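You operate a simulated robot arm through the tools that you are given. There is no shell and no other tool. Be economical: measure what you need, move in short steps, check, and stop when the job is done.

Carry out the task below with a simulated two-armed robot. There is one attempt and no reset: what you move stays moved.

## Task
Pick up the paper roll with one hand, pass it to the other hand and put it on the top of the low table. Set down upright: paper roll.

The check looks at the end state, three seconds after you hand in, the way a careful person would. Anything else that was tipped, shoved, dropped, spilled or broken makes it a failure.

## Robot
Two 7-joint arms with two-finger parallel grippers on one trunk, on a base that drives. Base frame: it is fixed to the floor where the robot stands at the start and does not move with it; the origin is under the middle of the robot, x ahead of it, y to its left, z up. Lengths are in cm, angles in rad, forces in N, time in s.
The left shoulder is at the start at [5, 17.7, 115.4], the right one opposite. With the tool pointing down near the work surface each hand reaches from about 10 to 68 cm from the robot's upright axis, wherever it stands, measured 20 degrees to its own side. Places, roughly: top of the low table [210, -210, 50]. Payload 3.43 kg a hand.
Tool frame (each hand has its own): the origin (TCP) lies between the finger pads and is the grasp point; the fingertips stand 3.4 cm ahead of it; z points along the fingers, y is the line along which they close. Largest opening 12.8 cm; finger width 2.4, thickness 1.2; the body of the gripper, 4.8 by 13 cm, starts 9.6 cm behind the TCP.
Orientation is that of the tool frame in the base frame, as a unit quaternion [w, x, y, z]. With the fingers straight down and closing along the base's y, the tool's x points along the base's -x, its y along +y and its z along -z.

## Interface
- The arms move only by the tool send_rows. It takes "left_deltas", "right_deltas" or both (then of equal length, played together; a hand with none holds still); each is a list of rows, each a list of 7 numbers: the turn, a rotation vector about the base's x, y, z in rad, then the shift along the base's x, y, z in cm, then the opening in per cent of the stroke, from 0 (shut) to 100 (fully open). In form: [[wx, wy, wz, tx, ty, tz, jaw], ...]. A call has 1 to 12 rows; each row is the pose to reach, as a shift and turn from the pose commanded when the call began. A row lasts 0.2 s, in which the tool goes at most 5 cm and 0.15 rad; a call with a longer step from one row to the next is refused whole, and so is a gripper value outside its range. Where a pose cannot be reached the arm comes as near as it can. A force on the tool above 40 N (or 10 N above the force at the start of the call, whichever is more), or a blocked arm, ends the call early, and 0.2 s more pass. Each finger travels about 10.8 cm/s and halts on what it meets, pressing with about 23 N; the grip force reading is that of the motor and also rises with nothing between the fingers. The clock runs only during rows and for 0.2 s after the last one: add rows that repeat a pose to give the fingers time. It gives the time, the measured TCP pose, the force on the tool (base axes), the opening and the grip force at its end, in the units of the frame above (readings bear some noise), with the torque about the TCP (base axes, N m) and any sound that the robot's microphone picked up.
- Cameras (640 x 400 px; columns grow to the right, rows downward): "scene" is now at [15.43, -3.66, 133.3]; the picture's right is [-0.40, -0.92, 0.00], its down [-0.36, 0.16, -0.92] and it looks along [0.84, -0.37, -0.40] (base axes); focal length 214 px, centre (320, 200). "left" rides on the left gripper at [7.6, 1.1, -16] in its tool frame; the picture's right is [-0.15, 0.99, 0.00], its down [-0.88, -0.13, -0.46] and it looks along [-0.45, -0.07, 0.89] (tool axes); focal length 234 px, centre (320, 200). "right" rides on the right gripper at [7.6, -1.1, -16] in its tool frame; the picture's right is [0.15, 0.99, 0.00], its down [-0.88, 0.13, -0.46] and it looks along [-0.45, 0.07, 0.89] (tool axes); focal length 234 px, centre (320, 200). There is no depth. A picture from a camera that has moved, and an enlarged one, comes with that camera's place and axes in the base frame and with its lens.
- camera(camera): a new picture of that camera. The clock stands still meanwhile.
- slide_trunk(by): slides the trunk up (or, below 0, down) by that many cm; the arms and the scene camera ride with it, the base frame stays. It gives what a move gives, with no picture.
- base_move(legs): drives the robot by 1 to 6 legs, each [ahead, turn to the left] in cm and rad, along the robot's own axes; the way and the turn of a leg run together, so that a leg with both is an arc; at most 150 cm and 3.142 rad a leg. The arms and the cameras ride along, it lands a little off, and it stops where it bumps. It gives what a move gives.
- turn_head(pan, tilt): turns the head with the scene camera to pan (to the left, within 1.396 rad either way) and tilt (down, from -0.506 to 1.204), counted from straight ahead of the robot. It gives what a move gives.
- enlarge(camera, box): a new picture of the part [left, top, right, bottom] of that camera's present view, enlarged. The clock stands still meanwhile.
- finish_job(): hands the job in; it is judged then, once.

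Work in short steps. Places have to be worked out from the pictures, the camera data and where the tool is seen: move nearer, look again, correct. Check each grasp and each placing, and mend what went wrong. You have 120 turns and 92 pictures in all, those below and enlarged ones among them. Open the grippers and draw the arms clear of the work before you hand the job in, unless the task says otherwise; then end with one line.

The tools are called as name(argument=value, ...) on one line, values as JSON. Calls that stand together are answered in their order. send_rows: Moves the arms, as the interface text tells. Its arguments: {"type":"object","properties":{"left_deltas":{"type":"array"},"right_deltas":{"type":"array"}},"required":[]} The other tools are called the same way: slide_trunk (by) slides the trunk up or down; base_move (legs) drives the base; turn_head (pan, tilt) turns the head that bears the scene camera; camera (camera) takes a picture; enlarge (camera, box) takes an enlarged picture of a part of a camera's view; finish_job () hands the job in.

At the start:

```text
time_s: 0.0
left_position: [30.55, -0.88, 122.93]
left_orientation: [0.0, -0.001, 1.0, -0.001]
left_wrist_force: [0.0, -0.3, 0.2]
left_moment: [0.02, -0.01, -0.04]
left_gripper_width: 12.79
left_grip_force: 0.1
right_position: [29.33, -32.84, 128.74]
right_orientation: [-0.001, -0.001, 1.0, 0.001]
right_wrist_force: [0.8, -0.3, -0.6]
right_moment: [-0.01, 0.01, -0.03]
right_gripper_width: 12.81
right_grip_force: 0.0
trunk travel left (down, up): [-32.5, 7.6]
robot x, y, heading: [0.09, 0.26, -0.002]
head pan, tilt: [-0.41, 0.408]
```

scene: 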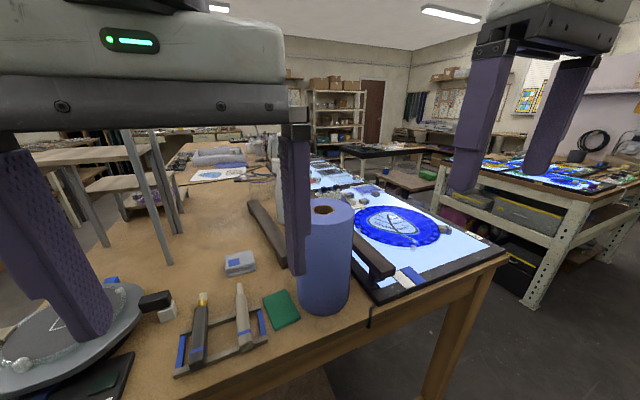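
right: 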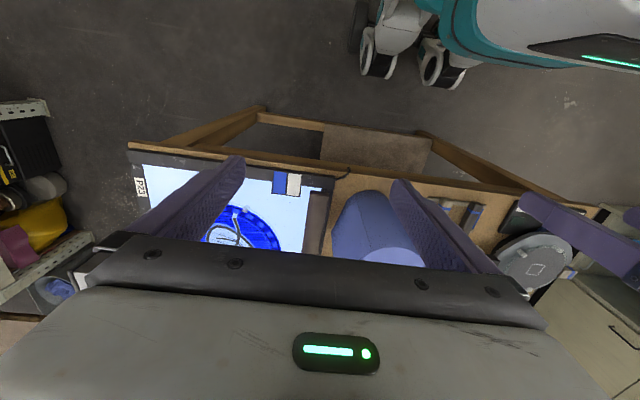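
left: 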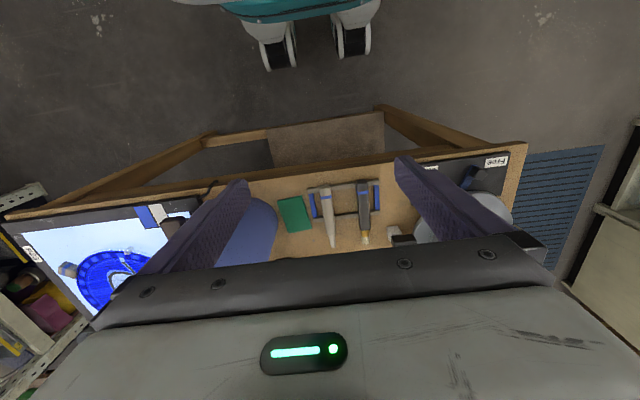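

The paper roll is the blue cylinder, which I place near [50, -21] with its base at z≈90 and top at z≈114. I'll move the left hand out of view, bring the right hand partway closer, then look again.

send_rows(left_deltas=[[0, 0, 0, 0, 4, 0, 100], [0, 0, 0, 0, 8, 0, 100], [0, 0, 0, -2, 12, 0, 100], [0, 0, 0, -4, 16, 0, 100]], right_deltas=[[0, 0, 0, 0, 0, 1, 100], [0, 0, 0, 0, 3, 1, 100], [0, 0, 0, 0, 6, 1, 100], [0, 0, 0, 0, 9, 1, 100]])

camera(camera="scene")

camera(camera="right")

```text
time_s: 1.0
left_position: [26.35, 15.25, 122.85]
left_orientation: [0.0, -0.001, 1.0, -0.002]
left_wrist_force: [0.3, 0.5, 0.0]
left_moment: [-0.04, 0.0, -0.01]
left_gripper_width: 12.8
left_grip_force: 0.0
right_position: [29.16, -23.74, 129.41]
right_orientation: [0.0, -0.001, 1.0, 0.0]
right_wrist_force: [0.1, 0.0, 0.1]
right_moment: [-0.03, -0.01, 0.0]
right_gripper_width: 12.83
right_grip_force: 0.0
trunk travel left (down, up): [-32.5, 7.6]
robot x, y, heading: [0.01, -0.06, -0.003]
head pan, tilt: [-0.41, 0.408]
```

```text
88 pictures are left
camera scene: at [15.37, -3.49, 133.32], right [-0.4, -0.92, 0.0], down [-0.36, 0.16, -0.92], along [0.84, -0.37, -0.4], focal length 214 px, centre (320, 200)
```

scene: 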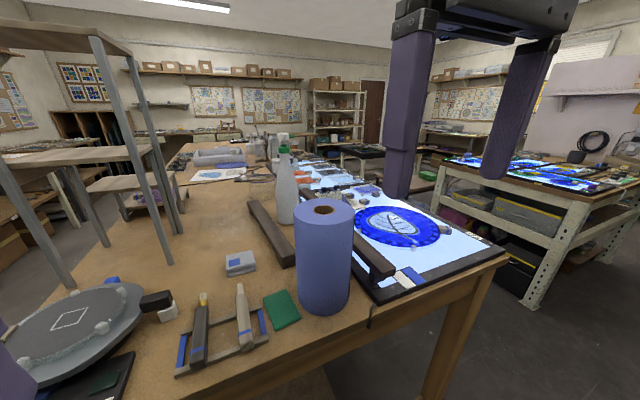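

```text
87 pictures are left
camera right: at [21.68, -24.97, 145.51], right [-0.15, 0.99, 0.0], down [0.88, 0.13, 0.46], along [0.45, 0.07, -0.89], focal length 234 px, centre (320, 200)
```

right: 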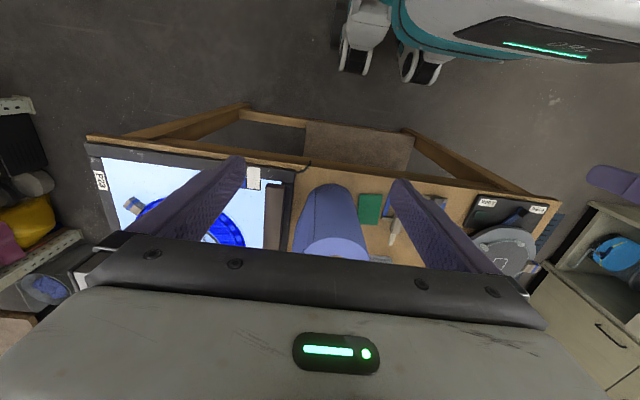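

From both views I now place the roll axis near (48, -18.8), top z≈115.5, diameter ≈11.3, so the fit is tight. I'll move the right hand above it and check.

send_rows(right_deltas=[[0, 0, 0, 3, 1, 0, 100], [0, 0, 0, 7, 2, 0, 100], [0, 0, 0, 11, 3, 0, 100], [0, 0, 0, 15, 4, 0, 100], [0, 0, 0, 18.8, 5, 0, 100], [0, 0, 0, 18.8, 5, 0, 100]])

camera(camera="right")

camera(camera="scene")

camera(camera="left")

```text
time_s: 2.4
left_position: [26.49, 15.1, 122.79]
left_orientation: [0.0, -0.001, 1.0, -0.001]
left_wrist_force: [0.2, 0.9, -0.2]
left_moment: [0.02, 0.0, -0.02]
left_gripper_width: 12.79
left_grip_force: 0.0
right_position: [43.7, -22.16, 125.5]
right_orientation: [0.0, 0.0, 1.0, 0.002]
right_wrist_force: [1.0, 0.2, -0.2]
right_moment: [0.01, -0.01, 0.0]
right_gripper_width: 12.79
right_grip_force: 0.1
right hand out of reach, approached as far as the arm can: row 3, 4, 5, 6
trunk travel left (down, up): [-32.5, 7.6]
robot x, y, heading: [-0.25, -0.07, -0.004]
head pan, tilt: [-0.41, 0.408]
```

```text
86 pictures are left
camera right: at [36.17, -23.39, 141.52], right [-0.15, 0.99, 0.0], down [0.88, 0.13, 0.46], along [0.45, 0.07, -0.89], focal length 234 px, centre (320, 200)
```

right: 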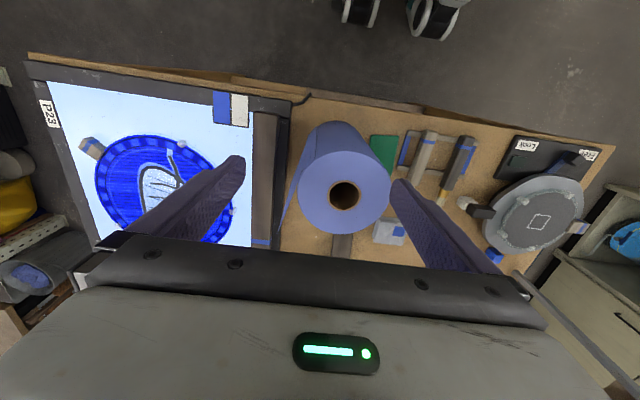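

```text
85 pictures are left
camera scene: at [15.44, -3.66, 133.3], right [-0.4, -0.92, 0.0], down [-0.36, 0.16, -0.92], along [0.84, -0.37, -0.4], focal length 214 px, centre (320, 200)
```

scene: 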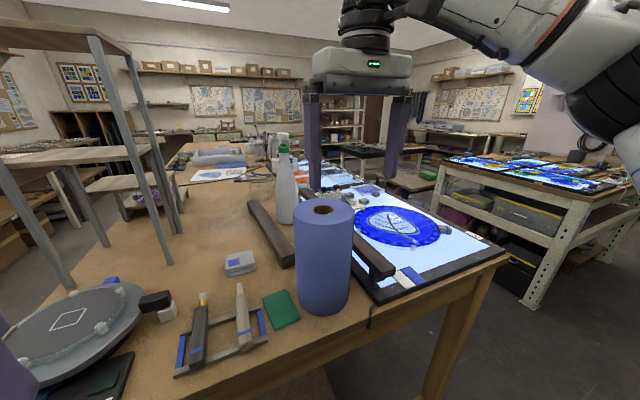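

```text
84 pictures are left
camera left: at [18.99, 16.02, 138.66], right [0.14, 0.99, 0.0], down [0.88, -0.13, 0.46], along [0.45, -0.07, -0.89], focal length 234 px, centre (320, 200)
```

left: 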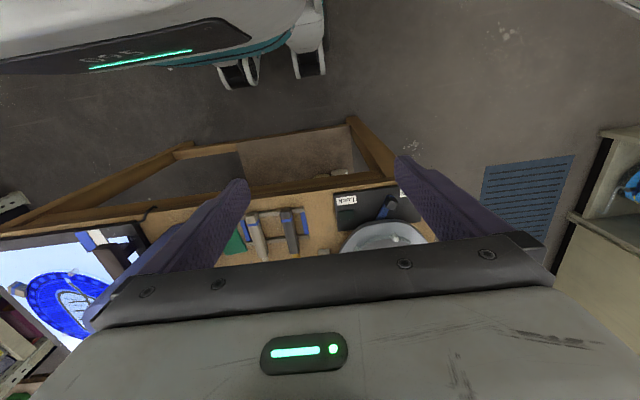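

The tube hole gives roll axis (47.8, -18.8), top z≈116, diameter ≈11.0. The arm couldn't reach that far out at this height, so I'll raise the trunk 7 cm to put the shoulder higher.

slide_trunk(by=7)

```text
time_s: 3.5
left_position: [26.57, 15.0, 129.69]
left_orientation: [0.0, -0.001, 1.0, -0.001]
left_wrist_force: [0.0, 0.4, 1.0]
left_moment: [-0.03, 0.03, -0.01]
left_gripper_width: 12.78
left_grip_force: 0.1
right_position: [43.69, -22.15, 132.5]
right_orientation: [0.0, 0.0, 1.0, 0.002]
right_wrist_force: [0.5, -0.3, 0.2]
right_moment: [-0.03, 0.04, 0.01]
right_gripper_width: 12.8
right_grip_force: 0.0
trunk travel left (down, up): [-39.5, 0.6]
robot x, y, heading: [0.08, 0.15, 0.003]
head pan, tilt: [-0.41, 0.408]
```

Next I lower the right hand to tip height just above the roll top in small steps, to find out what pose the deltas count from.

send_rows(right_deltas=[[0, 0, 0, 0, 0, -3, 100], [0, 0, 0, 0, 0, -6, 100], [0, 0, 0, 0, 0, -9, 100], [0, 0, 0, 0, 0, -9, 100]])

```text
time_s: 4.5
left_position: [26.48, 14.83, 129.77]
left_orientation: [0.0, -0.001, 1.0, 0.0]
left_wrist_force: [0.3, 0.0, 0.0]
left_moment: [-0.02, 0.01, 0.01]
left_gripper_width: 12.79
left_grip_force: 0.2
right_position: [43.63, -22.21, 123.35]
right_orientation: [0.0, 0.001, 1.0, 0.001]
right_wrist_force: [0.6, -0.1, -0.2]
right_moment: [0.03, -0.02, -0.01]
right_gripper_width: 12.81
right_grip_force: 0.1
trunk travel left (down, up): [-39.5, 0.6]
robot x, y, heading: [-0.0, -0.07, 0.003]
head pan, tilt: [-0.41, 0.408]
```

The deltas count from the actual pose. Tips are at about z 120, and I'll shift over the roll axis.

send_rows(right_deltas=[[0, 0, 0, 2, 1.5, 0, 100], [0, 0, 0, 4.2, 3.4, 0, 100], [0, 0, 0, 4.2, 3.4, 0, 100]])

camera(camera="right")

camera(camera="scene")

```text
time_s: 5.3
left_position: [26.49, 15.02, 129.84]
left_orientation: [0.0, -0.001, 1.0, -0.001]
left_wrist_force: [-0.1, 0.2, 0.0]
left_moment: [0.0, 0.0, -0.06]
left_gripper_width: 12.81
left_grip_force: 0.1
right_position: [47.26, -19.26, 123.56]
right_orientation: [0.001, 0.0, 1.0, 0.001]
right_wrist_force: [0.6, -0.2, 0.2]
right_moment: [-0.05, 0.0, 0.04]
right_gripper_width: 12.79
right_grip_force: 0.0
right hand out of reach, approached as far as the arm can: row 2, 3
trunk travel left (down, up): [-39.5, 0.6]
robot x, y, heading: [-0.28, -0.08, -0.001]
head pan, tilt: [-0.41, 0.408]
```

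```text
83 pictures are left
camera right: at [39.75, -20.57, 139.63], right [-0.15, 0.99, 0.0], down [0.88, 0.13, 0.46], along [0.45, 0.07, -0.89], focal length 234 px, centre (320, 200)
```

right: 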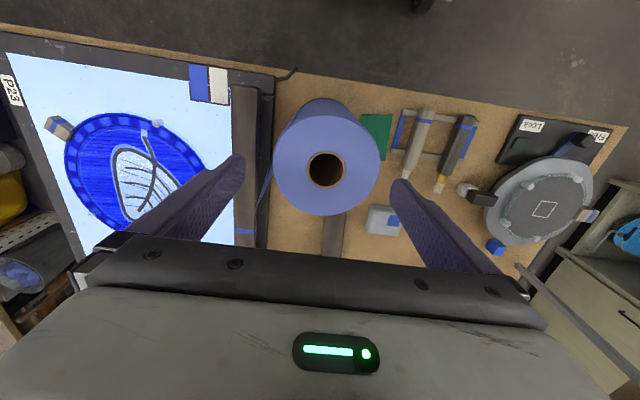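

```text
82 pictures are left
camera scene: at [15.39, -3.63, 140.31], right [-0.4, -0.92, 0.0], down [-0.36, 0.16, -0.92], along [0.84, -0.37, -0.4], focal length 214 px, centre (320, 200)
```

scene: 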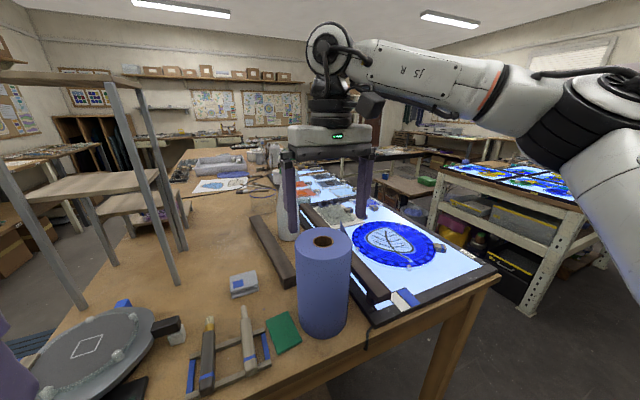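

The roll axis is at (47.9, -18.5) and the top at about z 116. I'll shift by (0.6, 0.75) while dropping 2.5 cm, staying just above the top, then re-check.

send_rows(right_deltas=[[0, 0, 0, 0, 0, -1.5, 100], [0, 0, 0, 0.6, 0.7, -3, 100], [0, 0, 0, 0.6, 0.7, -3, 100]])

camera(camera="right")

```text
time_s: 6.1
left_position: [26.51, 15.02, 129.77]
left_orientation: [-0.001, 0.0, 1.0, -0.001]
left_wrist_force: [-0.2, -0.7, 0.0]
left_moment: [-0.01, -0.02, 0.0]
left_gripper_width: 12.79
left_grip_force: 0.0
right_position: [47.92, -18.65, 120.46]
right_orientation: [0.0, 0.001, 1.0, 0.002]
right_wrist_force: [-0.1, 0.0, 1.5]
right_moment: [-0.04, -0.03, 0.01]
right_gripper_width: 12.8
right_grip_force: 0.1
trunk travel left (down, up): [-39.5, 0.6]
robot x, y, heading: [-0.13, 0.12, -0.003]
head pan, tilt: [-0.41, 0.408]
```

```text
81 pictures are left
camera right: at [40.28, -20.01, 136.56], right [-0.15, 0.99, 0.0], down [0.88, 0.13, 0.46], along [0.45, 0.07, -0.89], focal length 234 px, centre (320, 200)
```

right: 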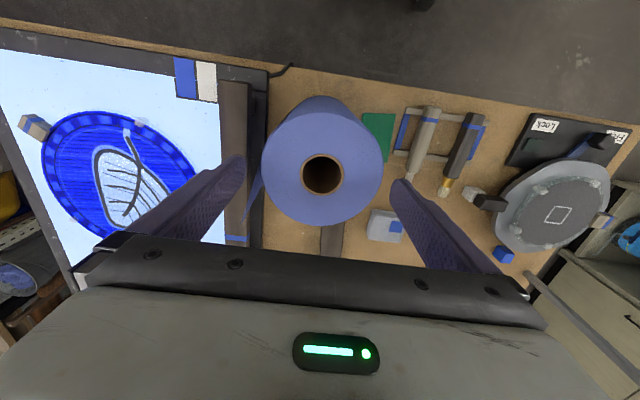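

The hole is at (47.95, -18.7), aligned with the TCP. Descending 9 cm with a contact check.

send_rows(right_deltas=[[0, 0, 0, 0, 0, -1.5, 100], [0, 0, 0, 0, 0, -3, 100], [0, 0, 0, 0, 0, -5, 100], [0, 0, 0, 0, 0, -7, 100], [0, 0, 0, 0, 0, -9, 100], [0, 0, 0, 0, 0, -9, 100]])

camera(camera="right")

camera(camera="scene")

```text
time_s: 7.5
left_position: [26.54, 15.05, 129.87]
left_orientation: [0.0, 0.0, 1.0, -0.001]
left_wrist_force: [1.3, 0.0, 0.0]
left_moment: [0.01, -0.03, -0.03]
left_gripper_width: 12.8
left_grip_force: 0.1
right_position: [48.01, -18.71, 111.54]
right_orientation: [0.0, 0.0, 1.0, 0.002]
right_wrist_force: [0.1, 0.4, 0.9]
right_moment: [-0.03, 0.0, 0.01]
right_gripper_width: 12.81
right_grip_force: 0.1
trunk travel left (down, up): [-39.5, 0.6]
robot x, y, heading: [0.23, -0.12, -0.003]
head pan, tilt: [-0.41, 0.408]
```

```text
80 pictures are left
camera right: at [40.54, -19.96, 127.65], right [-0.15, 0.99, 0.0], down [0.88, 0.13, 0.46], along [0.45, 0.07, -0.89], focal length 234 px, centre (320, 200)
```

right: 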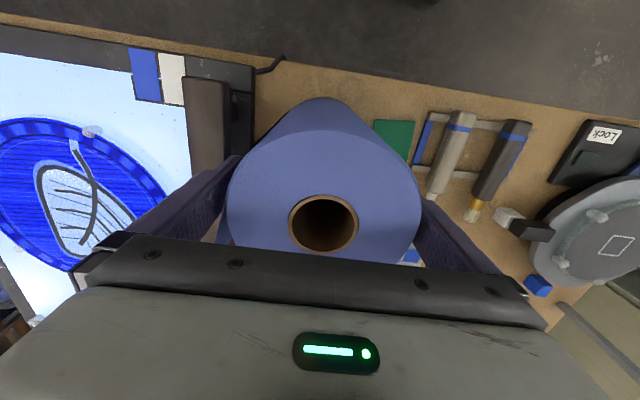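

```text
79 pictures are left
camera scene: at [15.42, -3.66, 140.3], right [-0.4, -0.92, 0.0], down [-0.36, 0.16, -0.92], along [0.84, -0.37, -0.4], focal length 214 px, centre (320, 200)
```

scene: 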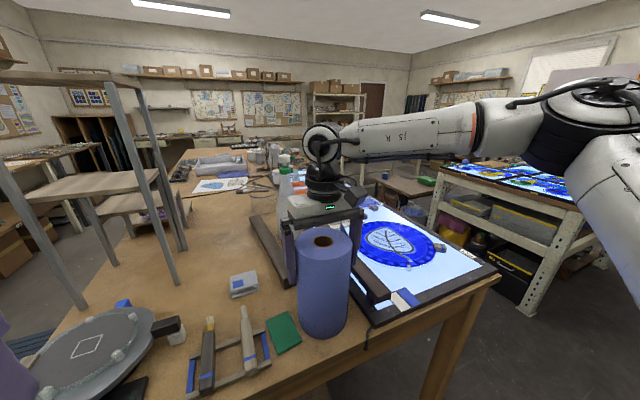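

The roll top sits between the fingers with no contact. Closing the right gripper.

send_rows(right_deltas=[[0, 0, 0, 0, 0, 0, 50], [0, 0, 0, 0, 0, 0, 50], [0, 0, 0, 0, 0, 0, 50], [0, 0, 0, 0, 0, 0, 50]])

```text
time_s: 8.5
left_position: [26.6, 15.12, 129.7]
left_orientation: [0.0, 0.0, 1.0, -0.002]
left_wrist_force: [-0.1, 0.4, 0.8]
left_moment: [-0.01, -0.01, 0.0]
left_gripper_width: 12.8
left_grip_force: 0.1
right_position: [48.1, -18.72, 111.56]
right_orientation: [0.0, 0.0, 1.0, 0.001]
right_wrist_force: [0.6, 2.2, 0.5]
right_moment: [0.08, -0.03, 0.02]
right_gripper_width: 11.46
right_grip_force: 22.6
trunk travel left (down, up): [-39.5, 0.6]
robot x, y, heading: [0.21, -0.17, -0.002]
head pan, tilt: [-0.41, 0.408]
```

Gripped at width 11.46 with 22.6 N. Lifting gently, straight up first.

send_rows(right_deltas=[[0, 0, 0, 0, 0, 1, 50], [0, 0, 0, 0, 0, 2, 50], [0, 0, 0, 0, 0, 4, 50], [0, 0, 0, -1, 0, 6, 50], [0, 0, 0, -3, 0, 8, 50], [0, 0, 0, -5, 0, 10, 50], [0, 0, 0, -5, 0, 10, 50]])

camera(camera="scene")

camera(camera="right")

```text
time_s: 10.1
left_position: [26.58, 14.96, 129.71]
left_orientation: [0.0, 0.0, 1.0, -0.001]
left_wrist_force: [0.1, -0.2, -0.2]
left_moment: [0.01, 0.02, 0.02]
left_gripper_width: 12.82
left_grip_force: 0.1
right_position: [42.73, -18.64, 121.34]
right_orientation: [0.0, 0.0, 1.0, 0.002]
right_wrist_force: [-0.1, 0.4, -5.5]
right_moment: [0.01, 0.01, 0.0]
right_gripper_width: 11.49
right_grip_force: 22.7
trunk travel left (down, up): [-39.5, 0.6]
robot x, y, heading: [-0.21, -0.09, -0.0]
head pan, tilt: [-0.41, 0.408]
```

```text
78 pictures are left
camera scene: at [15.52, -3.68, 140.28], right [-0.4, -0.92, 0.0], down [-0.37, 0.16, -0.92], along [0.84, -0.37, -0.4], focal length 214 px, centre (320, 200)
```

scene: 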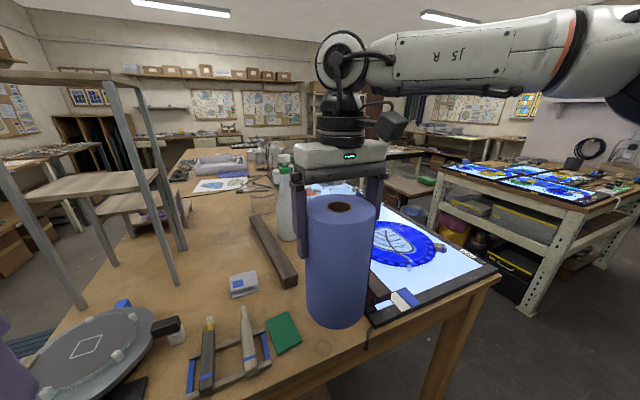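

```text
77 pictures are left
camera right: at [35.21, -20.05, 137.52], right [-0.15, 0.99, 0.0], down [0.88, 0.13, 0.46], along [0.45, 0.07, -0.89], focal length 234 px, centre (320, 200)
```

right: 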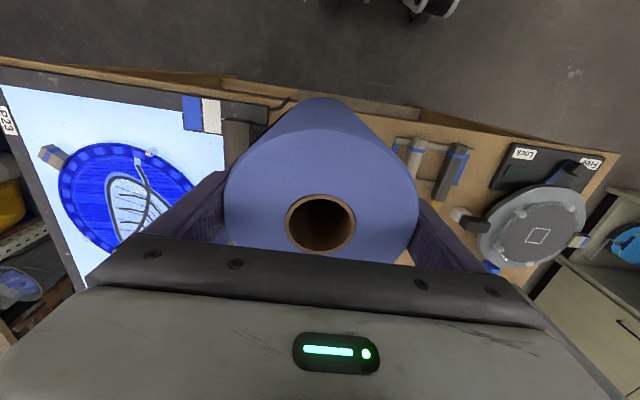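

The roll is lifted cleanly (about 5.5 N). I'll look right and left with the head for room to back away from the table before the handover.

turn_head(pan=-1.35, tilt=0.5)

camera(camera="scene")

turn_head(pan=1.35, tilt=0.5)

camera(camera="scene")

```text
time_s: 11.3
left_position: [26.48, 14.99, 129.76]
left_orientation: [0.0, -0.001, 1.0, -0.001]
left_wrist_force: [0.5, 0.6, 0.8]
left_moment: [-0.04, 0.0, 0.0]
left_gripper_width: 12.8
left_grip_force: 0.1
right_position: [42.65, -18.77, 121.47]
right_orientation: [0.0, 0.0, 1.0, 0.002]
right_wrist_force: [-1.1, 1.1, -3.8]
right_moment: [-0.01, -0.04, 0.0]
right_gripper_width: 11.48
right_grip_force: 23.0
trunk travel left (down, up): [-39.5, 0.6]
robot x, y, heading: [0.23, 0.26, -0.002]
head pan, tilt: [-1.349, 0.499]
```

```text
76 pictures are left
camera scene: at [8.99, -8.86, 139.47], right [-0.98, -0.22, 0.0], down [-0.11, 0.47, -0.88], along [0.19, -0.86, -0.48], focal length 214 px, centre (320, 200)
```

scene: 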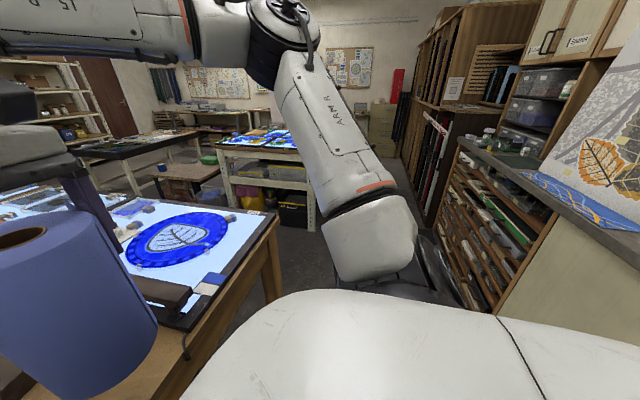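

```text
time_s: 13.7
left_position: [26.62, 15.04, 129.82]
left_orientation: [0.0, -0.001, 1.0, -0.002]
left_wrist_force: [0.2, -0.7, -0.7]
left_moment: [-0.02, 0.04, 0.0]
left_gripper_width: 12.8
left_grip_force: 0.1
right_position: [42.59, -18.82, 121.55]
right_orientation: [-0.001, 0.0, 1.0, 0.002]
right_wrist_force: [0.2, 0.4, -4.3]
right_moment: [-0.03, 0.01, -0.02]
right_gripper_width: 11.5
right_grip_force: 23.1
trunk travel left (down, up): [-39.5, 0.6]
robot x, y, heading: [-0.08, 0.04, -0.001]
head pan, tilt: [1.349, 0.499]
```

```text
75 pictures are left
camera scene: at [8.99, 8.89, 139.47], right [0.98, -0.22, 0.0], down [-0.11, -0.47, -0.88], along [0.19, 0.86, -0.48], focal length 214 px, centre (320, 200)
```

scene: 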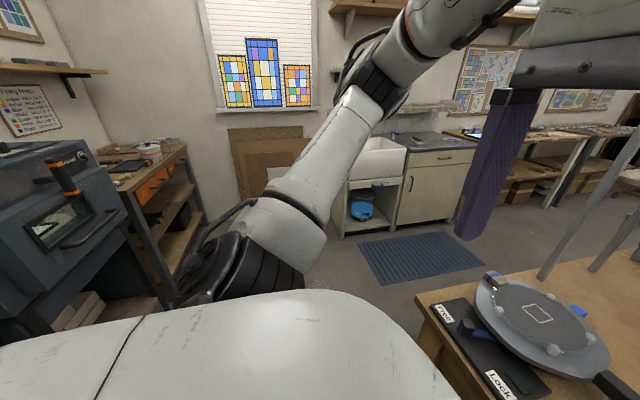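

Both sides are clear, and the cabinets behind are about 75 cm away. I'll back up 22 cm so the handover happens off the table.

base_move(legs=[[-22, 0]])

turn_head(pan=-0.3, tilt=0.6)

camera(camera="scene")

```text
time_s: 15.4
left_position: [3.96, 14.91, 129.78]
left_orientation: [0.0, 0.001, 1.0, -0.001]
left_wrist_force: [1.1, -0.4, 0.2]
left_moment: [0.01, -0.05, -0.04]
left_gripper_width: 12.8
left_grip_force: 0.1
right_position: [19.98, -18.84, 121.51]
right_orientation: [0.0, 0.002, 1.0, 0.002]
right_wrist_force: [-0.5, -0.1, -5.2]
right_moment: [0.02, -0.03, 0.0]
right_gripper_width: 11.48
right_grip_force: 22.8
trunk travel left (down, up): [-39.5, 0.6]
robot x, y, heading: [-22.48, 0.46, -0.006]
head pan, tilt: [1.349, 0.499]
```

```text
time_s: 17.1
left_position: [3.98, 14.93, 129.75]
left_orientation: [0.001, 0.002, 1.0, 0.0]
left_wrist_force: [-0.5, 0.5, -0.2]
left_moment: [-0.03, 0.02, 0.01]
left_gripper_width: 12.78
left_grip_force: 0.0
right_position: [20.24, -18.91, 121.37]
right_orientation: [0.0, 0.002, 1.0, 0.001]
right_wrist_force: [0.4, -0.1, -4.0]
right_moment: [0.0, -0.03, 0.01]
right_gripper_width: 11.48
right_grip_force: 23.2
trunk travel left (down, up): [-39.5, 0.6]
robot x, y, heading: [-23.02, 0.2, -0.005]
head pan, tilt: [-0.3, 0.6]
```

```text
74 pictures are left
camera scene: at [-7.17, -2.61, 138.56], right [-0.3, -0.95, 0.0], down [-0.54, 0.17, -0.82], along [0.79, -0.25, -0.57], focal length 214 px, centre (320, 200)
```

scene: 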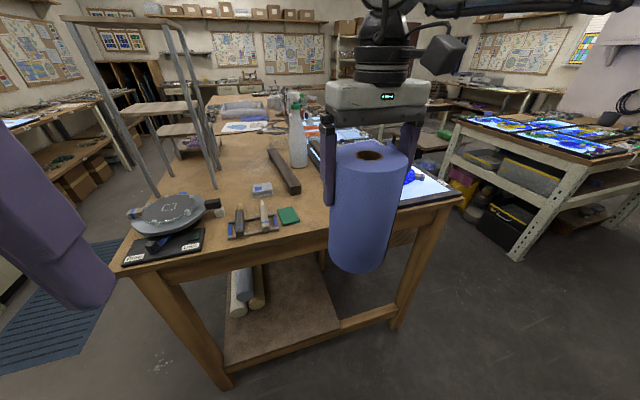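

The roll spans from 16.4 cm below to 4.6 cm above the right TCP and is 21 cm tall. I'll have the left hand take it low from the side, tilted 30° down. First I pitch the left hand up and bring the right hand to the handover spot.

send_rows(left_deltas=[[0, -0.14, 0, 1.5, 0, -1, 100], [0, -0.28, 0, 3, 0, -2, 100], [0, -0.42, 0, 4.5, 0, -3, 100], [0, -0.56, 0, 6, 0, -4, 100], [0, -0.7, 0, 7.5, 0, -5, 100], [0, -0.84, 0, 9, 0, -6, 100], [0, -0.98, 0, 10.5, 0, -7, 100], [0, -1.047, 0, 11, 0, -8, 100], [0, -1.047, 0, 11, 0, -8, 100]], right_deltas=[[0, 0, 0, 0, 0, -1, 50], [0, 0, 0, 0, 1, -2, 50], [0, 0, 0, 1, 2, -3, 50], [0, 0, 0, 2, 3, -3, 50], [0, 0, 0, 3, 4, -3, 50], [0, 0, 0, 4, 5, -3, 50], [0, 0, 0, 4, 6, -3, 50], [0, 0, 0, 4, 7, -3, 50], [0, 0, 0, 4, 7, -3, 50]])

camera(camera="scene")

```text
time_s: 19.1
left_position: [17.34, 13.04, 123.98]
left_orientation: [0.499, 0.001, 0.867, 0.0]
left_wrist_force: [-0.6, 0.3, 0.6]
left_moment: [-0.02, 0.04, -0.04]
left_gripper_width: 12.8
left_grip_force: 0.0
left hand out of reach, approached as far as the arm can: row 7, 8, 9
right_position: [22.97, -15.52, 118.21]
right_orientation: [0.0, 0.002, 1.0, 0.002]
right_wrist_force: [-0.9, -0.2, -5.5]
right_moment: [0.07, 0.0, 0.03]
right_gripper_width: 11.49
right_grip_force: 22.5
right hand out of reach, approached as far as the arm can: row 5, 6, 7, 8, 9
trunk travel left (down, up): [-39.5, 0.6]
robot x, y, heading: [-22.58, -0.37, -0.005]
head pan, tilt: [-0.3, 0.6]
```

```text
73 pictures are left
camera scene: at [-7.19, -2.61, 138.56], right [-0.3, -0.95, 0.0], down [-0.54, 0.17, -0.82], along [0.79, -0.25, -0.57], focal length 214 px, centre (320, 200)
```

scene: 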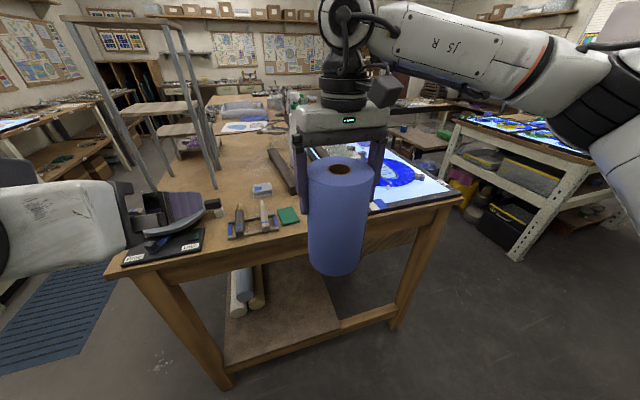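

The left hand is pitched correctly and the roll axis is at (23, -15.5), spanning z 102–123. Now I yaw the left hand by -0.7 and drop it to z≈110.

send_rows(left_deltas=[[0, 0, -0.14, 0, -1, -3, 100], [0, 0, -0.28, -1, -2, -6, 100], [0, 0, -0.42, -2, -3, -9, 100], [0, 0, -0.56, -3, -4, -12, 100], [0, 0, -0.7, -4, -4, -14, 100], [0, 0, -0.7, -4, -4, -14, 100]])

camera(camera="scene")

camera(camera="left")

```text
time_s: 20.5
left_position: [20.73, 9.09, 110.42]
left_orientation: [0.469, 0.299, 0.813, -0.172]
left_wrist_force: [-0.9, 0.2, 0.1]
left_moment: [0.0, -0.01, -0.03]
left_gripper_width: 12.78
left_grip_force: 0.1
left hand out of reach, approached as far as the arm can: row 1, 2, 3, 4, 5, 6
right_position: [22.88, -15.59, 118.19]
right_orientation: [0.0, 0.002, 1.0, 0.002]
right_wrist_force: [0.2, -0.7, -5.6]
right_moment: [-0.01, 0.03, 0.0]
right_gripper_width: 11.49
right_grip_force: 22.5
trunk travel left (down, up): [-39.5, 0.6]
robot x, y, heading: [-22.99, -0.01, 0.001]
head pan, tilt: [-0.3, 0.6]
```

```text
72 pictures are left
camera scene: at [-7.14, -2.66, 138.55], right [-0.3, -0.95, 0.0], down [-0.54, 0.17, -0.82], along [0.79, -0.25, -0.57], focal length 214 px, centre (320, 200)
```

scene: 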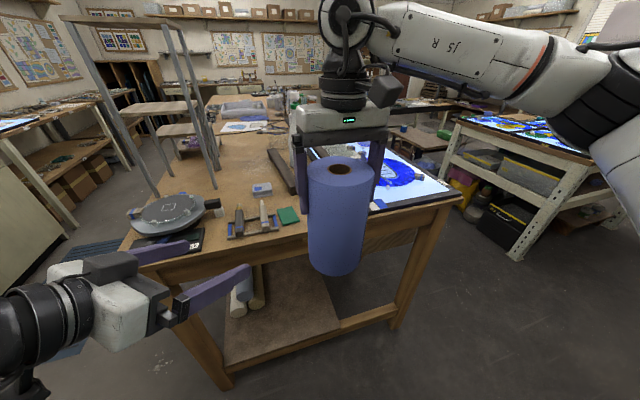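

```text
71 pictures are left
camera left: at [8.15, 21.21, 111.8], right [0.7, 0.71, 0.13], down [-0.05, -0.13, 0.99], along [0.72, -0.7, -0.06], focal length 234 px, centre (320, 200)
```

left: 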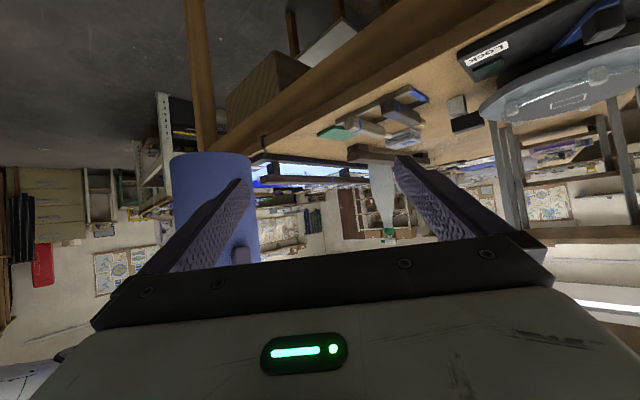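

Orientation is good. Yawing more lets the left come in mostly from the left side with better reach, so I'll turn another -0.5 and move to a pre-grasp point.

send_rows(left_deltas=[[0, 0, -0.13, 0, -2, 0, 100], [0, 0, -0.26, 0, -4, 0, 100], [0, 0, -0.39, -1, -7, 0, 100], [0, 0, -0.5, -2.4, -10, 0, 100], [0, 0, -0.5, -2.4, -11.5, 0, 100], [0, 0, -0.5, -2.4, -11.5, 0, 100]])

camera(camera="scene")

camera(camera="left")

```text
time_s: 21.9
left_position: [18.55, -2.55, 110.27]
left_orientation: [0.413, 0.489, 0.714, -0.283]
left_wrist_force: [-0.3, -0.2, 0.2]
left_moment: [-0.01, -0.01, -0.01]
left_gripper_width: 12.78
left_grip_force: 0.0
right_position: [22.99, -15.28, 118.29]
right_orientation: [0.001, 0.002, 1.0, 0.003]
right_wrist_force: [-0.2, -0.1, -4.5]
right_moment: [-0.03, 0.04, -0.01]
right_gripper_width: 11.48
right_grip_force: 22.9
trunk travel left (down, up): [-39.5, 0.6]
robot x, y, heading: [-22.66, 0.34, -0.006]
head pan, tilt: [-0.3, 0.6]
```

```text
70 pictures are left
camera scene: at [-7.18, -2.59, 138.56], right [-0.3, -0.95, 0.0], down [-0.54, 0.17, -0.82], along [0.79, -0.25, -0.57], focal length 214 px, centre (320, 200)
```

scene: 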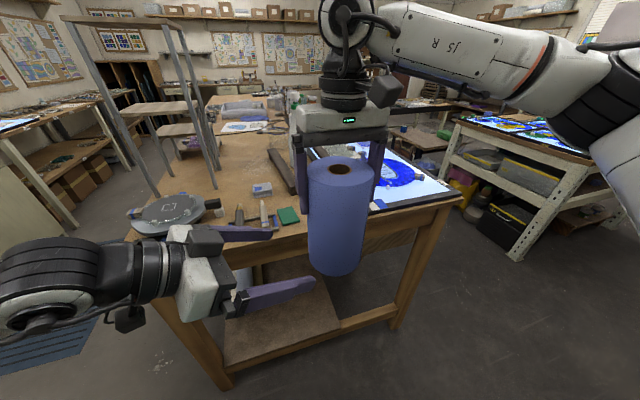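

```text
69 pictures are left
camera left: at [13.22, 14.19, 111.63], right [0.95, 0.29, 0.13], down [-0.11, -0.09, 0.99], along [0.3, -0.95, -0.05], focal length 234 px, centre (320, 200)
```

left: 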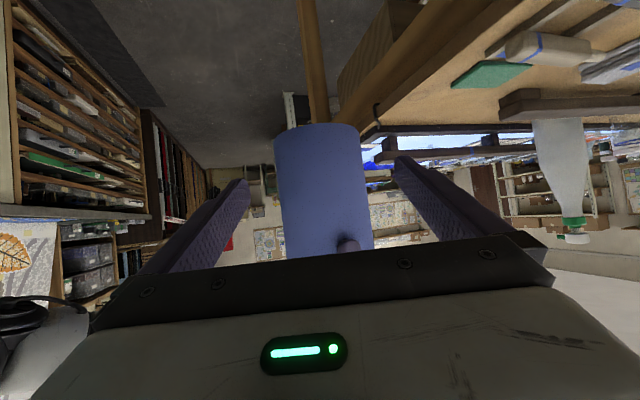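

The left camera shows the roll nearly centred between the open fingers. I'll enlarge to measure the lateral offset accurately.

enlarge(camera="left", box=[220, 110, 420, 235])

```text
3.20 times, centred on (320, 172) of left
camera zoom: at [13.22, 14.19, 111.63], right [0.95, 0.29, 0.13], down [-0.11, -0.09, 0.99], along [0.3, -0.95, -0.05], focal length 749 px, centre (320, 288)
```

zoom: 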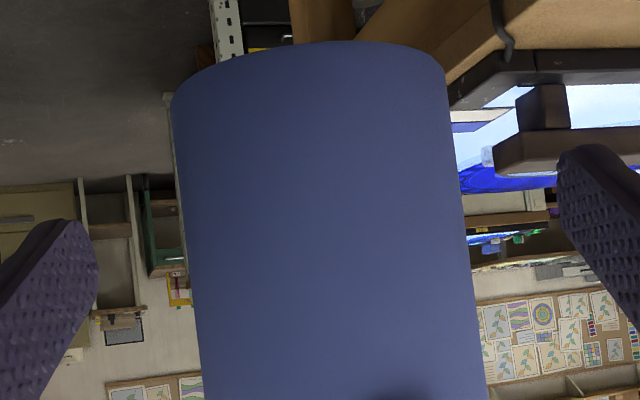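

Correcting for the tilt, pose data and picture agree: the roll axis is at (22.9, -15.3), needing about 0.5 cm lateral correction. I'll correct first, then advance horizontally onto the roll.

send_rows(left_deltas=[[0, 0, 0, -0.1, -1.5, 0, 100], [0, 0, 0, 0.5, -3, 0, 100], [0, 0, 0, 1.3, -5, 0, 100], [0, 0, 0, 2.1, -7, 0, 100], [0, 0, 0, 2.9, -9, 0, 100], [0, 0, 0, 3.7, -11, 0, 100], [0, 0, 0, 4.3, -12.6, 0, 100], [0, 0, 0, 4.3, -12.6, 0, 100]])

camera(camera="left")

camera(camera="scene")

```text
time_s: 23.7
left_position: [22.61, -15.23, 110.46]
left_orientation: [0.412, 0.491, 0.713, -0.283]
left_wrist_force: [-6.6, 2.1, -0.4]
left_moment: [-0.28, -0.56, 0.45]
left_gripper_width: 12.82
left_grip_force: 0.0
right_position: [22.96, -15.57, 118.27]
right_orientation: [0.001, 0.003, 1.0, 0.001]
right_wrist_force: [6.9, -3.3, -3.7]
right_moment: [0.02, 0.08, -0.41]
right_gripper_width: 11.49
right_grip_force: 22.8
trunk travel left (down, up): [-39.5, 0.6]
robot x, y, heading: [-22.66, 0.35, -0.001]
head pan, tilt: [-0.3, 0.6]
```

```text
67 pictures are left
camera left: at [17.37, 1.51, 111.81], right [0.95, 0.29, 0.13], down [-0.11, -0.09, 0.99], along [0.29, -0.95, -0.05], focal length 234 px, centre (320, 200)
```

left: 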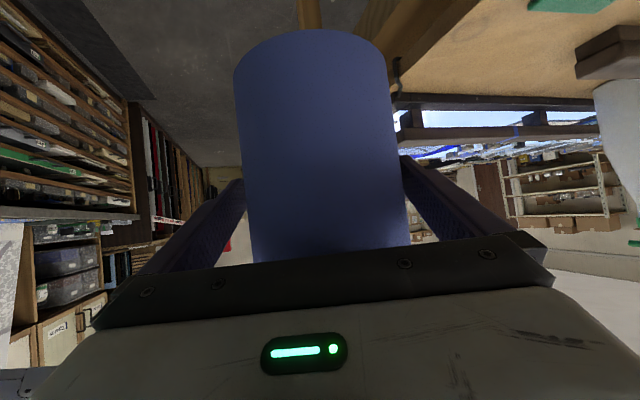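

```text
66 pictures are left
camera scene: at [-7.18, -2.59, 138.56], right [-0.3, -0.95, 0.0], down [-0.54, 0.17, -0.82], along [0.79, -0.25, -0.57], focal length 214 px, centre (320, 200)
```

scene: 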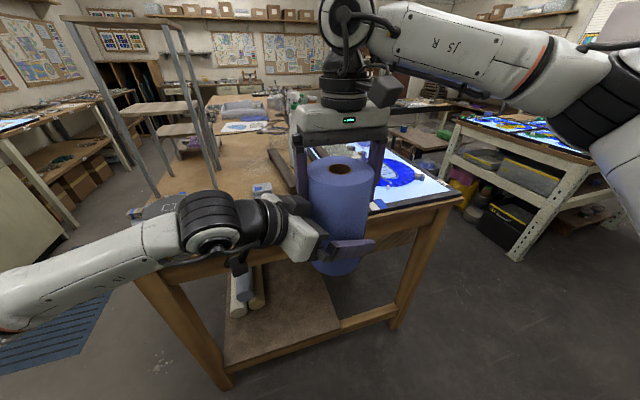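

The -x finger is lightly touching the roll (about 7 N sideways). I'll shift the left hand about 0.5 cm toward -x to centre it before closing.

send_rows(left_deltas=[[0, 0, 0, -0.3, -0.1, 0, 100], [0, 0, 0, -0.6, -0.2, 0, 100], [0, 0, 0, -0.6, -0.2, 0, 100]])

```text
time_s: 24.5
left_position: [21.95, -15.28, 110.44]
left_orientation: [0.413, 0.49, 0.714, -0.283]
left_wrist_force: [0.6, 0.4, 0.5]
left_moment: [0.03, -0.01, 0.01]
left_gripper_width: 12.79
left_grip_force: 0.1
right_position: [22.96, -15.47, 118.19]
right_orientation: [0.0, 0.002, 1.0, 0.002]
right_wrist_force: [0.7, 0.1, -4.4]
right_moment: [-0.03, -0.01, -0.03]
right_gripper_width: 11.49
right_grip_force: 22.7
trunk travel left (down, up): [-39.5, 0.6]
robot x, y, heading: [-22.66, -0.09, -0.005]
head pan, tilt: [-0.3, 0.6]
```

Contact is gone, so it is centred. Closing the left gripper.

send_rows(left_deltas=[[0, 0, 0, 0, 0, 0, 90], [0, 0, 0, 0, 0, 0, 50], [0, 0, 0, 0, 0, 0, 50], [0, 0, 0, 0, 0, 0, 50]])

camera(camera="left")

```text
time_s: 25.5
left_position: [22.21, -15.03, 110.27]
left_orientation: [0.412, 0.487, 0.717, -0.281]
left_wrist_force: [20.8, 6.5, 0.2]
left_moment: [0.08, 1.48, 0.24]
left_gripper_width: 10.68
left_grip_force: 22.9
right_position: [22.88, -15.43, 118.23]
right_orientation: [-0.002, 0.002, 1.0, 0.0]
right_wrist_force: [-20.6, -5.6, -0.6]
right_moment: [-0.49, 0.17, -0.1]
right_gripper_width: 11.49
right_grip_force: 23.0
trunk travel left (down, up): [-39.5, 0.6]
robot x, y, heading: [-22.46, -0.2, -0.006]
head pan, tilt: [-0.3, 0.6]
```

```text
65 pictures are left
camera left: at [16.89, 1.58, 111.66], right [0.95, 0.29, 0.13], down [-0.1, -0.09, 0.99], along [0.3, -0.95, -0.06], focal length 234 px, centre (320, 200)
```

left: 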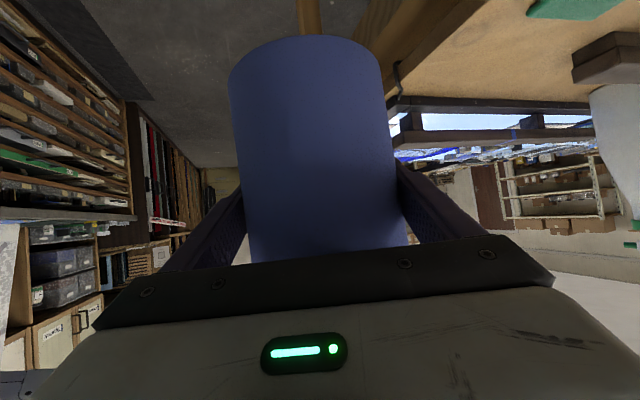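

Left grip is 10.7 cm with 23 N, but the arms fight each other sideways by about 21 N. I'll let the left hand yield 0.3 cm in that direction while keeping the grip.

send_rows(left_deltas=[[0, 0, 0, 0.15, 0.05, 0, 50], [0, 0, 0, 0.35, 0.12, 0, 50], [0, 0, 0, 0.35, 0.12, 0, 50]])

```text
time_s: 26.3
left_position: [22.36, -15.12, 110.2]
left_orientation: [0.412, 0.489, 0.715, -0.282]
left_wrist_force: [11.4, 6.6, -0.4]
left_moment: [0.28, 0.64, 0.8]
left_gripper_width: 10.65
left_grip_force: 22.4
right_position: [22.88, -15.65, 118.19]
right_orientation: [0.0, 0.004, 1.0, 0.0]
right_wrist_force: [-11.8, -6.8, -3.4]
right_moment: [-0.86, 0.24, -0.7]
right_gripper_width: 11.48
right_grip_force: 22.6
trunk travel left (down, up): [-39.5, 0.6]
robot x, y, heading: [-22.49, 0.02, -0.003]
head pan, tilt: [-0.3, 0.6]
```

Force halved; one more small yield in the same direction.

send_rows(left_deltas=[[0, 0, 0, 0.2, 0.12, 0, 50], [0, 0, 0, 0.4, 0.25, 0, 50], [0, 0, 0, 0.4, 0.25, 0, 50]])

enlarge(camera="scene", box=[220, 130, 420, 290])

```text
time_s: 27.1
left_position: [22.61, -15.21, 110.24]
left_orientation: [0.411, 0.492, 0.712, -0.285]
left_wrist_force: [-8.6, 7.0, 0.3]
left_moment: [0.0, -0.65, 0.45]
left_gripper_width: 10.65
left_grip_force: 22.6
right_position: [23.14, -15.46, 118.34]
right_orientation: [0.003, 0.002, 1.0, 0.002]
right_wrist_force: [8.5, -7.1, -2.7]
right_moment: [-0.55, -0.04, -0.41]
right_gripper_width: 11.5
right_grip_force: 23.6
trunk travel left (down, up): [-39.5, 0.6]
robot x, y, heading: [-22.82, 0.29, -0.0]
head pan, tilt: [-0.3, 0.6]
```

```text
2.50 times, centred on (320, 210) of scene
camera zoom: at [-7.17, -2.61, 138.56], right [-0.3, -0.95, 0.0], down [-0.54, 0.17, -0.82], along [0.79, -0.25, -0.57], focal length 536 px, centre (320, 175)
```

zoom: 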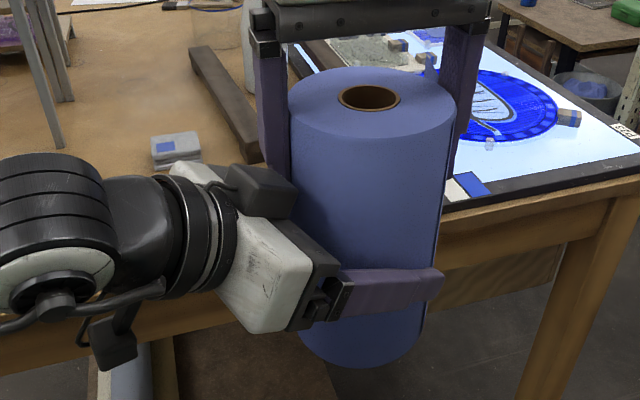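

Both fingers now hold the roll. I'll relieve the residual force by (-0.15, +0.25).

send_rows(left_deltas=[[0, 0, 0, -0.15, 0.25, 0, 50], [0, 0, 0, -0.15, 0.25, 0, 50]])

```text
time_s: 27.7
left_position: [22.57, -14.75, 110.33]
left_orientation: [0.411, 0.491, 0.713, -0.284]
left_wrist_force: [-9.6, -9.0, -0.1]
left_moment: [0.07, -0.01, 0.34]
left_gripper_width: 10.67
left_grip_force: 23.2
right_position: [22.97, -15.19, 118.34]
right_orientation: [0.001, 0.001, 1.0, 0.005]
right_wrist_force: [8.5, 9.0, -3.4]
right_moment: [0.69, -0.68, -0.42]
right_gripper_width: 11.47
right_grip_force: 22.8
trunk travel left (down, up): [-39.5, 0.6]
robot x, y, heading: [-22.47, 0.12, -0.006]
head pan, tilt: [-0.3, 0.6]
```

The coupling is stiff, so a finer correction of (-0.2, -0.13).

send_rows(left_deltas=[[0, 0, 0, -0.2, -0.13, 0, 50], [0, 0, 0, -0.2, -0.13, 0, 50]])

```text
time_s: 28.3
left_position: [22.36, -14.72, 110.24]
left_orientation: [0.411, 0.49, 0.714, -0.283]
left_wrist_force: [-5.4, -9.9, 0.2]
left_moment: [-0.73, 0.21, 0.0]
left_gripper_width: 10.64
left_grip_force: 23.4
right_position: [22.96, -15.29, 118.28]
right_orientation: [0.001, 0.002, 1.0, 0.004]
right_wrist_force: [5.8, 8.2, -3.4]
right_moment: [1.46, -0.64, -0.11]
right_gripper_width: 11.47
right_grip_force: 23.3
trunk travel left (down, up): [-39.5, 0.6]
robot x, y, heading: [-22.46, -0.29, -0.006]
head pan, tilt: [-0.3, 0.6]
```

Residual forces are under 10 N and both hands grip. Now I open the right hand and watch the left hold the weight.

send_rows(right_deltas=[[0, 0, 0, 0, 0, 0, 93], [0, 0, 0, 0, 0, 0, 100], [0, 0, 0, 0, 0, 0, 100]])

camera(camera="scene")

camera(camera="right")

```text
time_s: 29.1
left_position: [22.48, -14.71, 110.19]
left_orientation: [0.412, 0.49, 0.714, -0.282]
left_wrist_force: [0.6, -1.1, -0.8]
left_moment: [0.02, -0.01, -0.03]
left_gripper_width: 10.66
left_grip_force: 23.2
right_position: [22.79, -15.47, 118.28]
right_orientation: [0.001, 0.002, 1.0, 0.002]
right_wrist_force: [-0.1, -0.2, 0.7]
right_moment: [0.03, -0.01, -0.01]
right_gripper_width: 12.83
right_grip_force: 0.1
trunk travel left (down, up): [-39.5, 0.6]
robot x, y, heading: [-22.6, -0.13, -0.006]
head pan, tilt: [-0.3, 0.6]
```

```text
63 pictures are left
camera scene: at [-7.17, -2.61, 138.56], right [-0.3, -0.95, 0.0], down [-0.54, 0.17, -0.82], along [0.79, -0.25, -0.57], focal length 214 px, centre (320, 200)
```

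scene: 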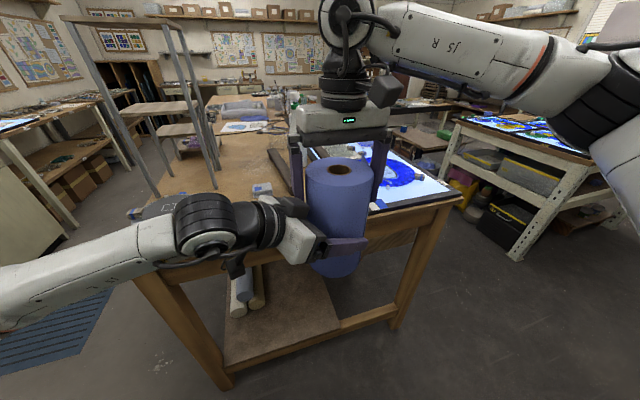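

```text
62 pictures are left
camera right: at [15.43, -16.67, 134.35], right [-0.14, 0.99, 0.0], down [0.88, 0.13, 0.46], along [0.45, 0.07, -0.89], focal length 234 px, centre (320, 200)
```

right: 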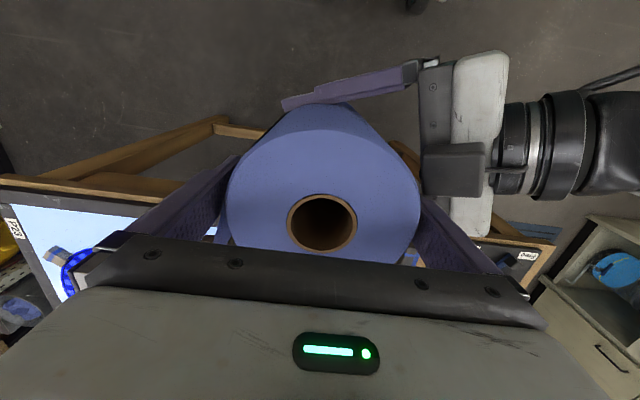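

The right hand is open and the roll hasn't dropped, though the left reads little weight. I'll raise the right hand straight up and compare.

send_rows(right_deltas=[[0, 0, 0, 0, 0, 1.5, 100], [0, 0, 0, 0, 0, 4, 100], [0, 0, 0, 0, 0, 7, 100], [0, 0, 0, -1, 0, 10, 100], [0, 0, 0, -2, 0, 12, 100]])

camera(camera="scene")

```text
time_s: 30.3
left_position: [22.49, -14.82, 110.28]
left_orientation: [0.411, 0.49, 0.715, -0.282]
left_wrist_force: [0.3, 0.1, -3.2]
left_moment: [0.07, 0.0, 0.0]
left_gripper_width: 10.65
left_grip_force: 23.3
right_position: [19.35, -17.89, 129.03]
right_orientation: [0.0, 0.001, 1.0, 0.002]
right_wrist_force: [0.0, 0.2, 0.2]
right_moment: [0.02, -0.03, -0.02]
right_gripper_width: 12.77
right_grip_force: 0.0
right hand out of reach, approached as far as the arm can: row 1, 2, 3, 4, 5
trunk travel left (down, up): [-39.5, 0.6]
robot x, y, heading: [-22.65, -0.3, -0.001]
head pan, tilt: [-0.3, 0.6]
```

```text
61 pictures are left
camera scene: at [-7.17, -2.6, 138.56], right [-0.3, -0.95, 0.0], down [-0.54, 0.17, -0.82], along [0.79, -0.25, -0.57], focal length 214 px, centre (320, 200)
```

scene: 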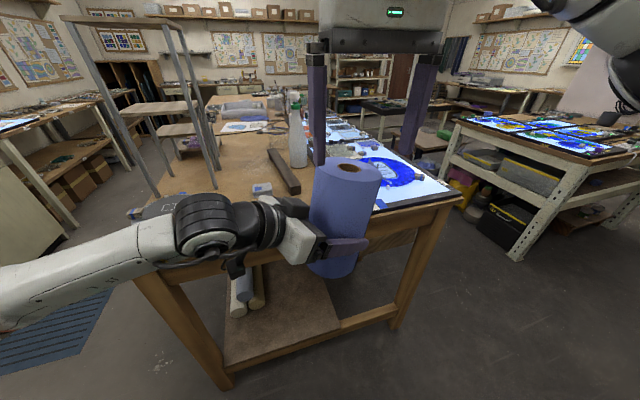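

The right fingers dragged the roll's top slightly, so it now leans maybe 8° away from the left hand, but it is held firmly. I'll pull the right hand up and away, then measure the lean.

send_rows(right_deltas=[[0, 0, 0, -1, 0, 2, 100], [0, 0, 0, -3, -2, 4, 100], [0, 0, 0, -4, -6, 5, 100], [0, 0, 0, -5, -11, 5, 100], [0, 0, 0, -5, -15, 5, 100], [0, 0, 0, -5, -15, 5, 100]])

enlarge(camera="scene", box=[220, 130, 420, 290])

camera(camera="left")

camera(camera="right")

```text
refused: row 4 steps farther than a row can; nothing moved
```

```text
2.50 times, centred on (320, 210) of scene
camera zoom: at [-7.17, -2.6, 138.56], right [-0.3, -0.95, 0.0], down [-0.54, 0.17, -0.82], along [0.79, -0.25, -0.57], focal length 536 px, centre (320, 175)
```

zoom: 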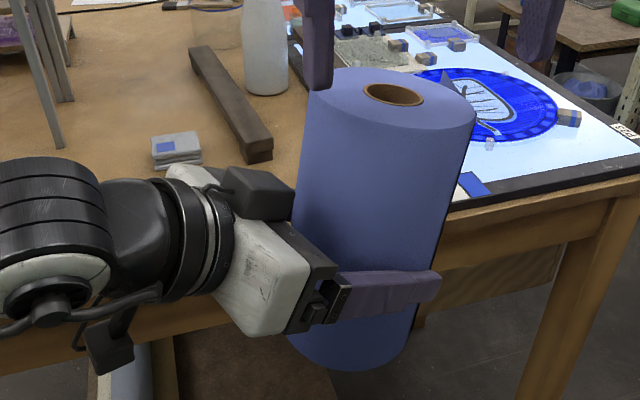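

```text
59 pictures are left
camera left: at [17.24, 1.93, 111.57], right [0.95, 0.29, 0.13], down [-0.1, -0.09, 0.99], along [0.3, -0.95, -0.06], focal length 234 px, centre (320, 200)
```

left: 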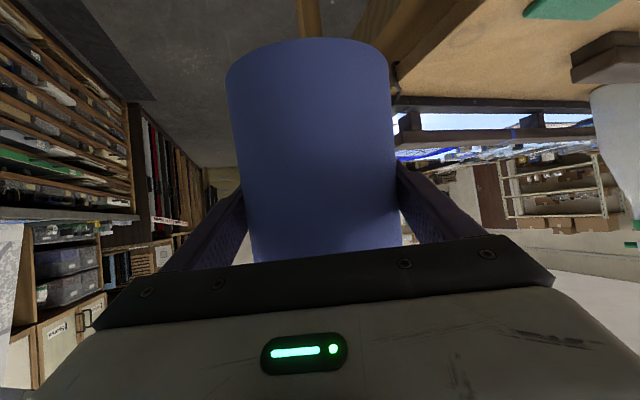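

```text
58 pictures are left
camera right: at [11.9, -19.08, 145.14], right [-0.14, 0.99, 0.0], down [0.88, 0.13, 0.46], along [0.45, 0.07, -0.89], focal length 234 px, centre (320, 200)
```

right: 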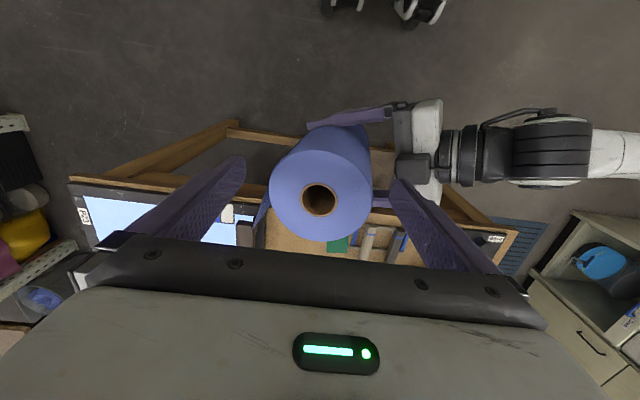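

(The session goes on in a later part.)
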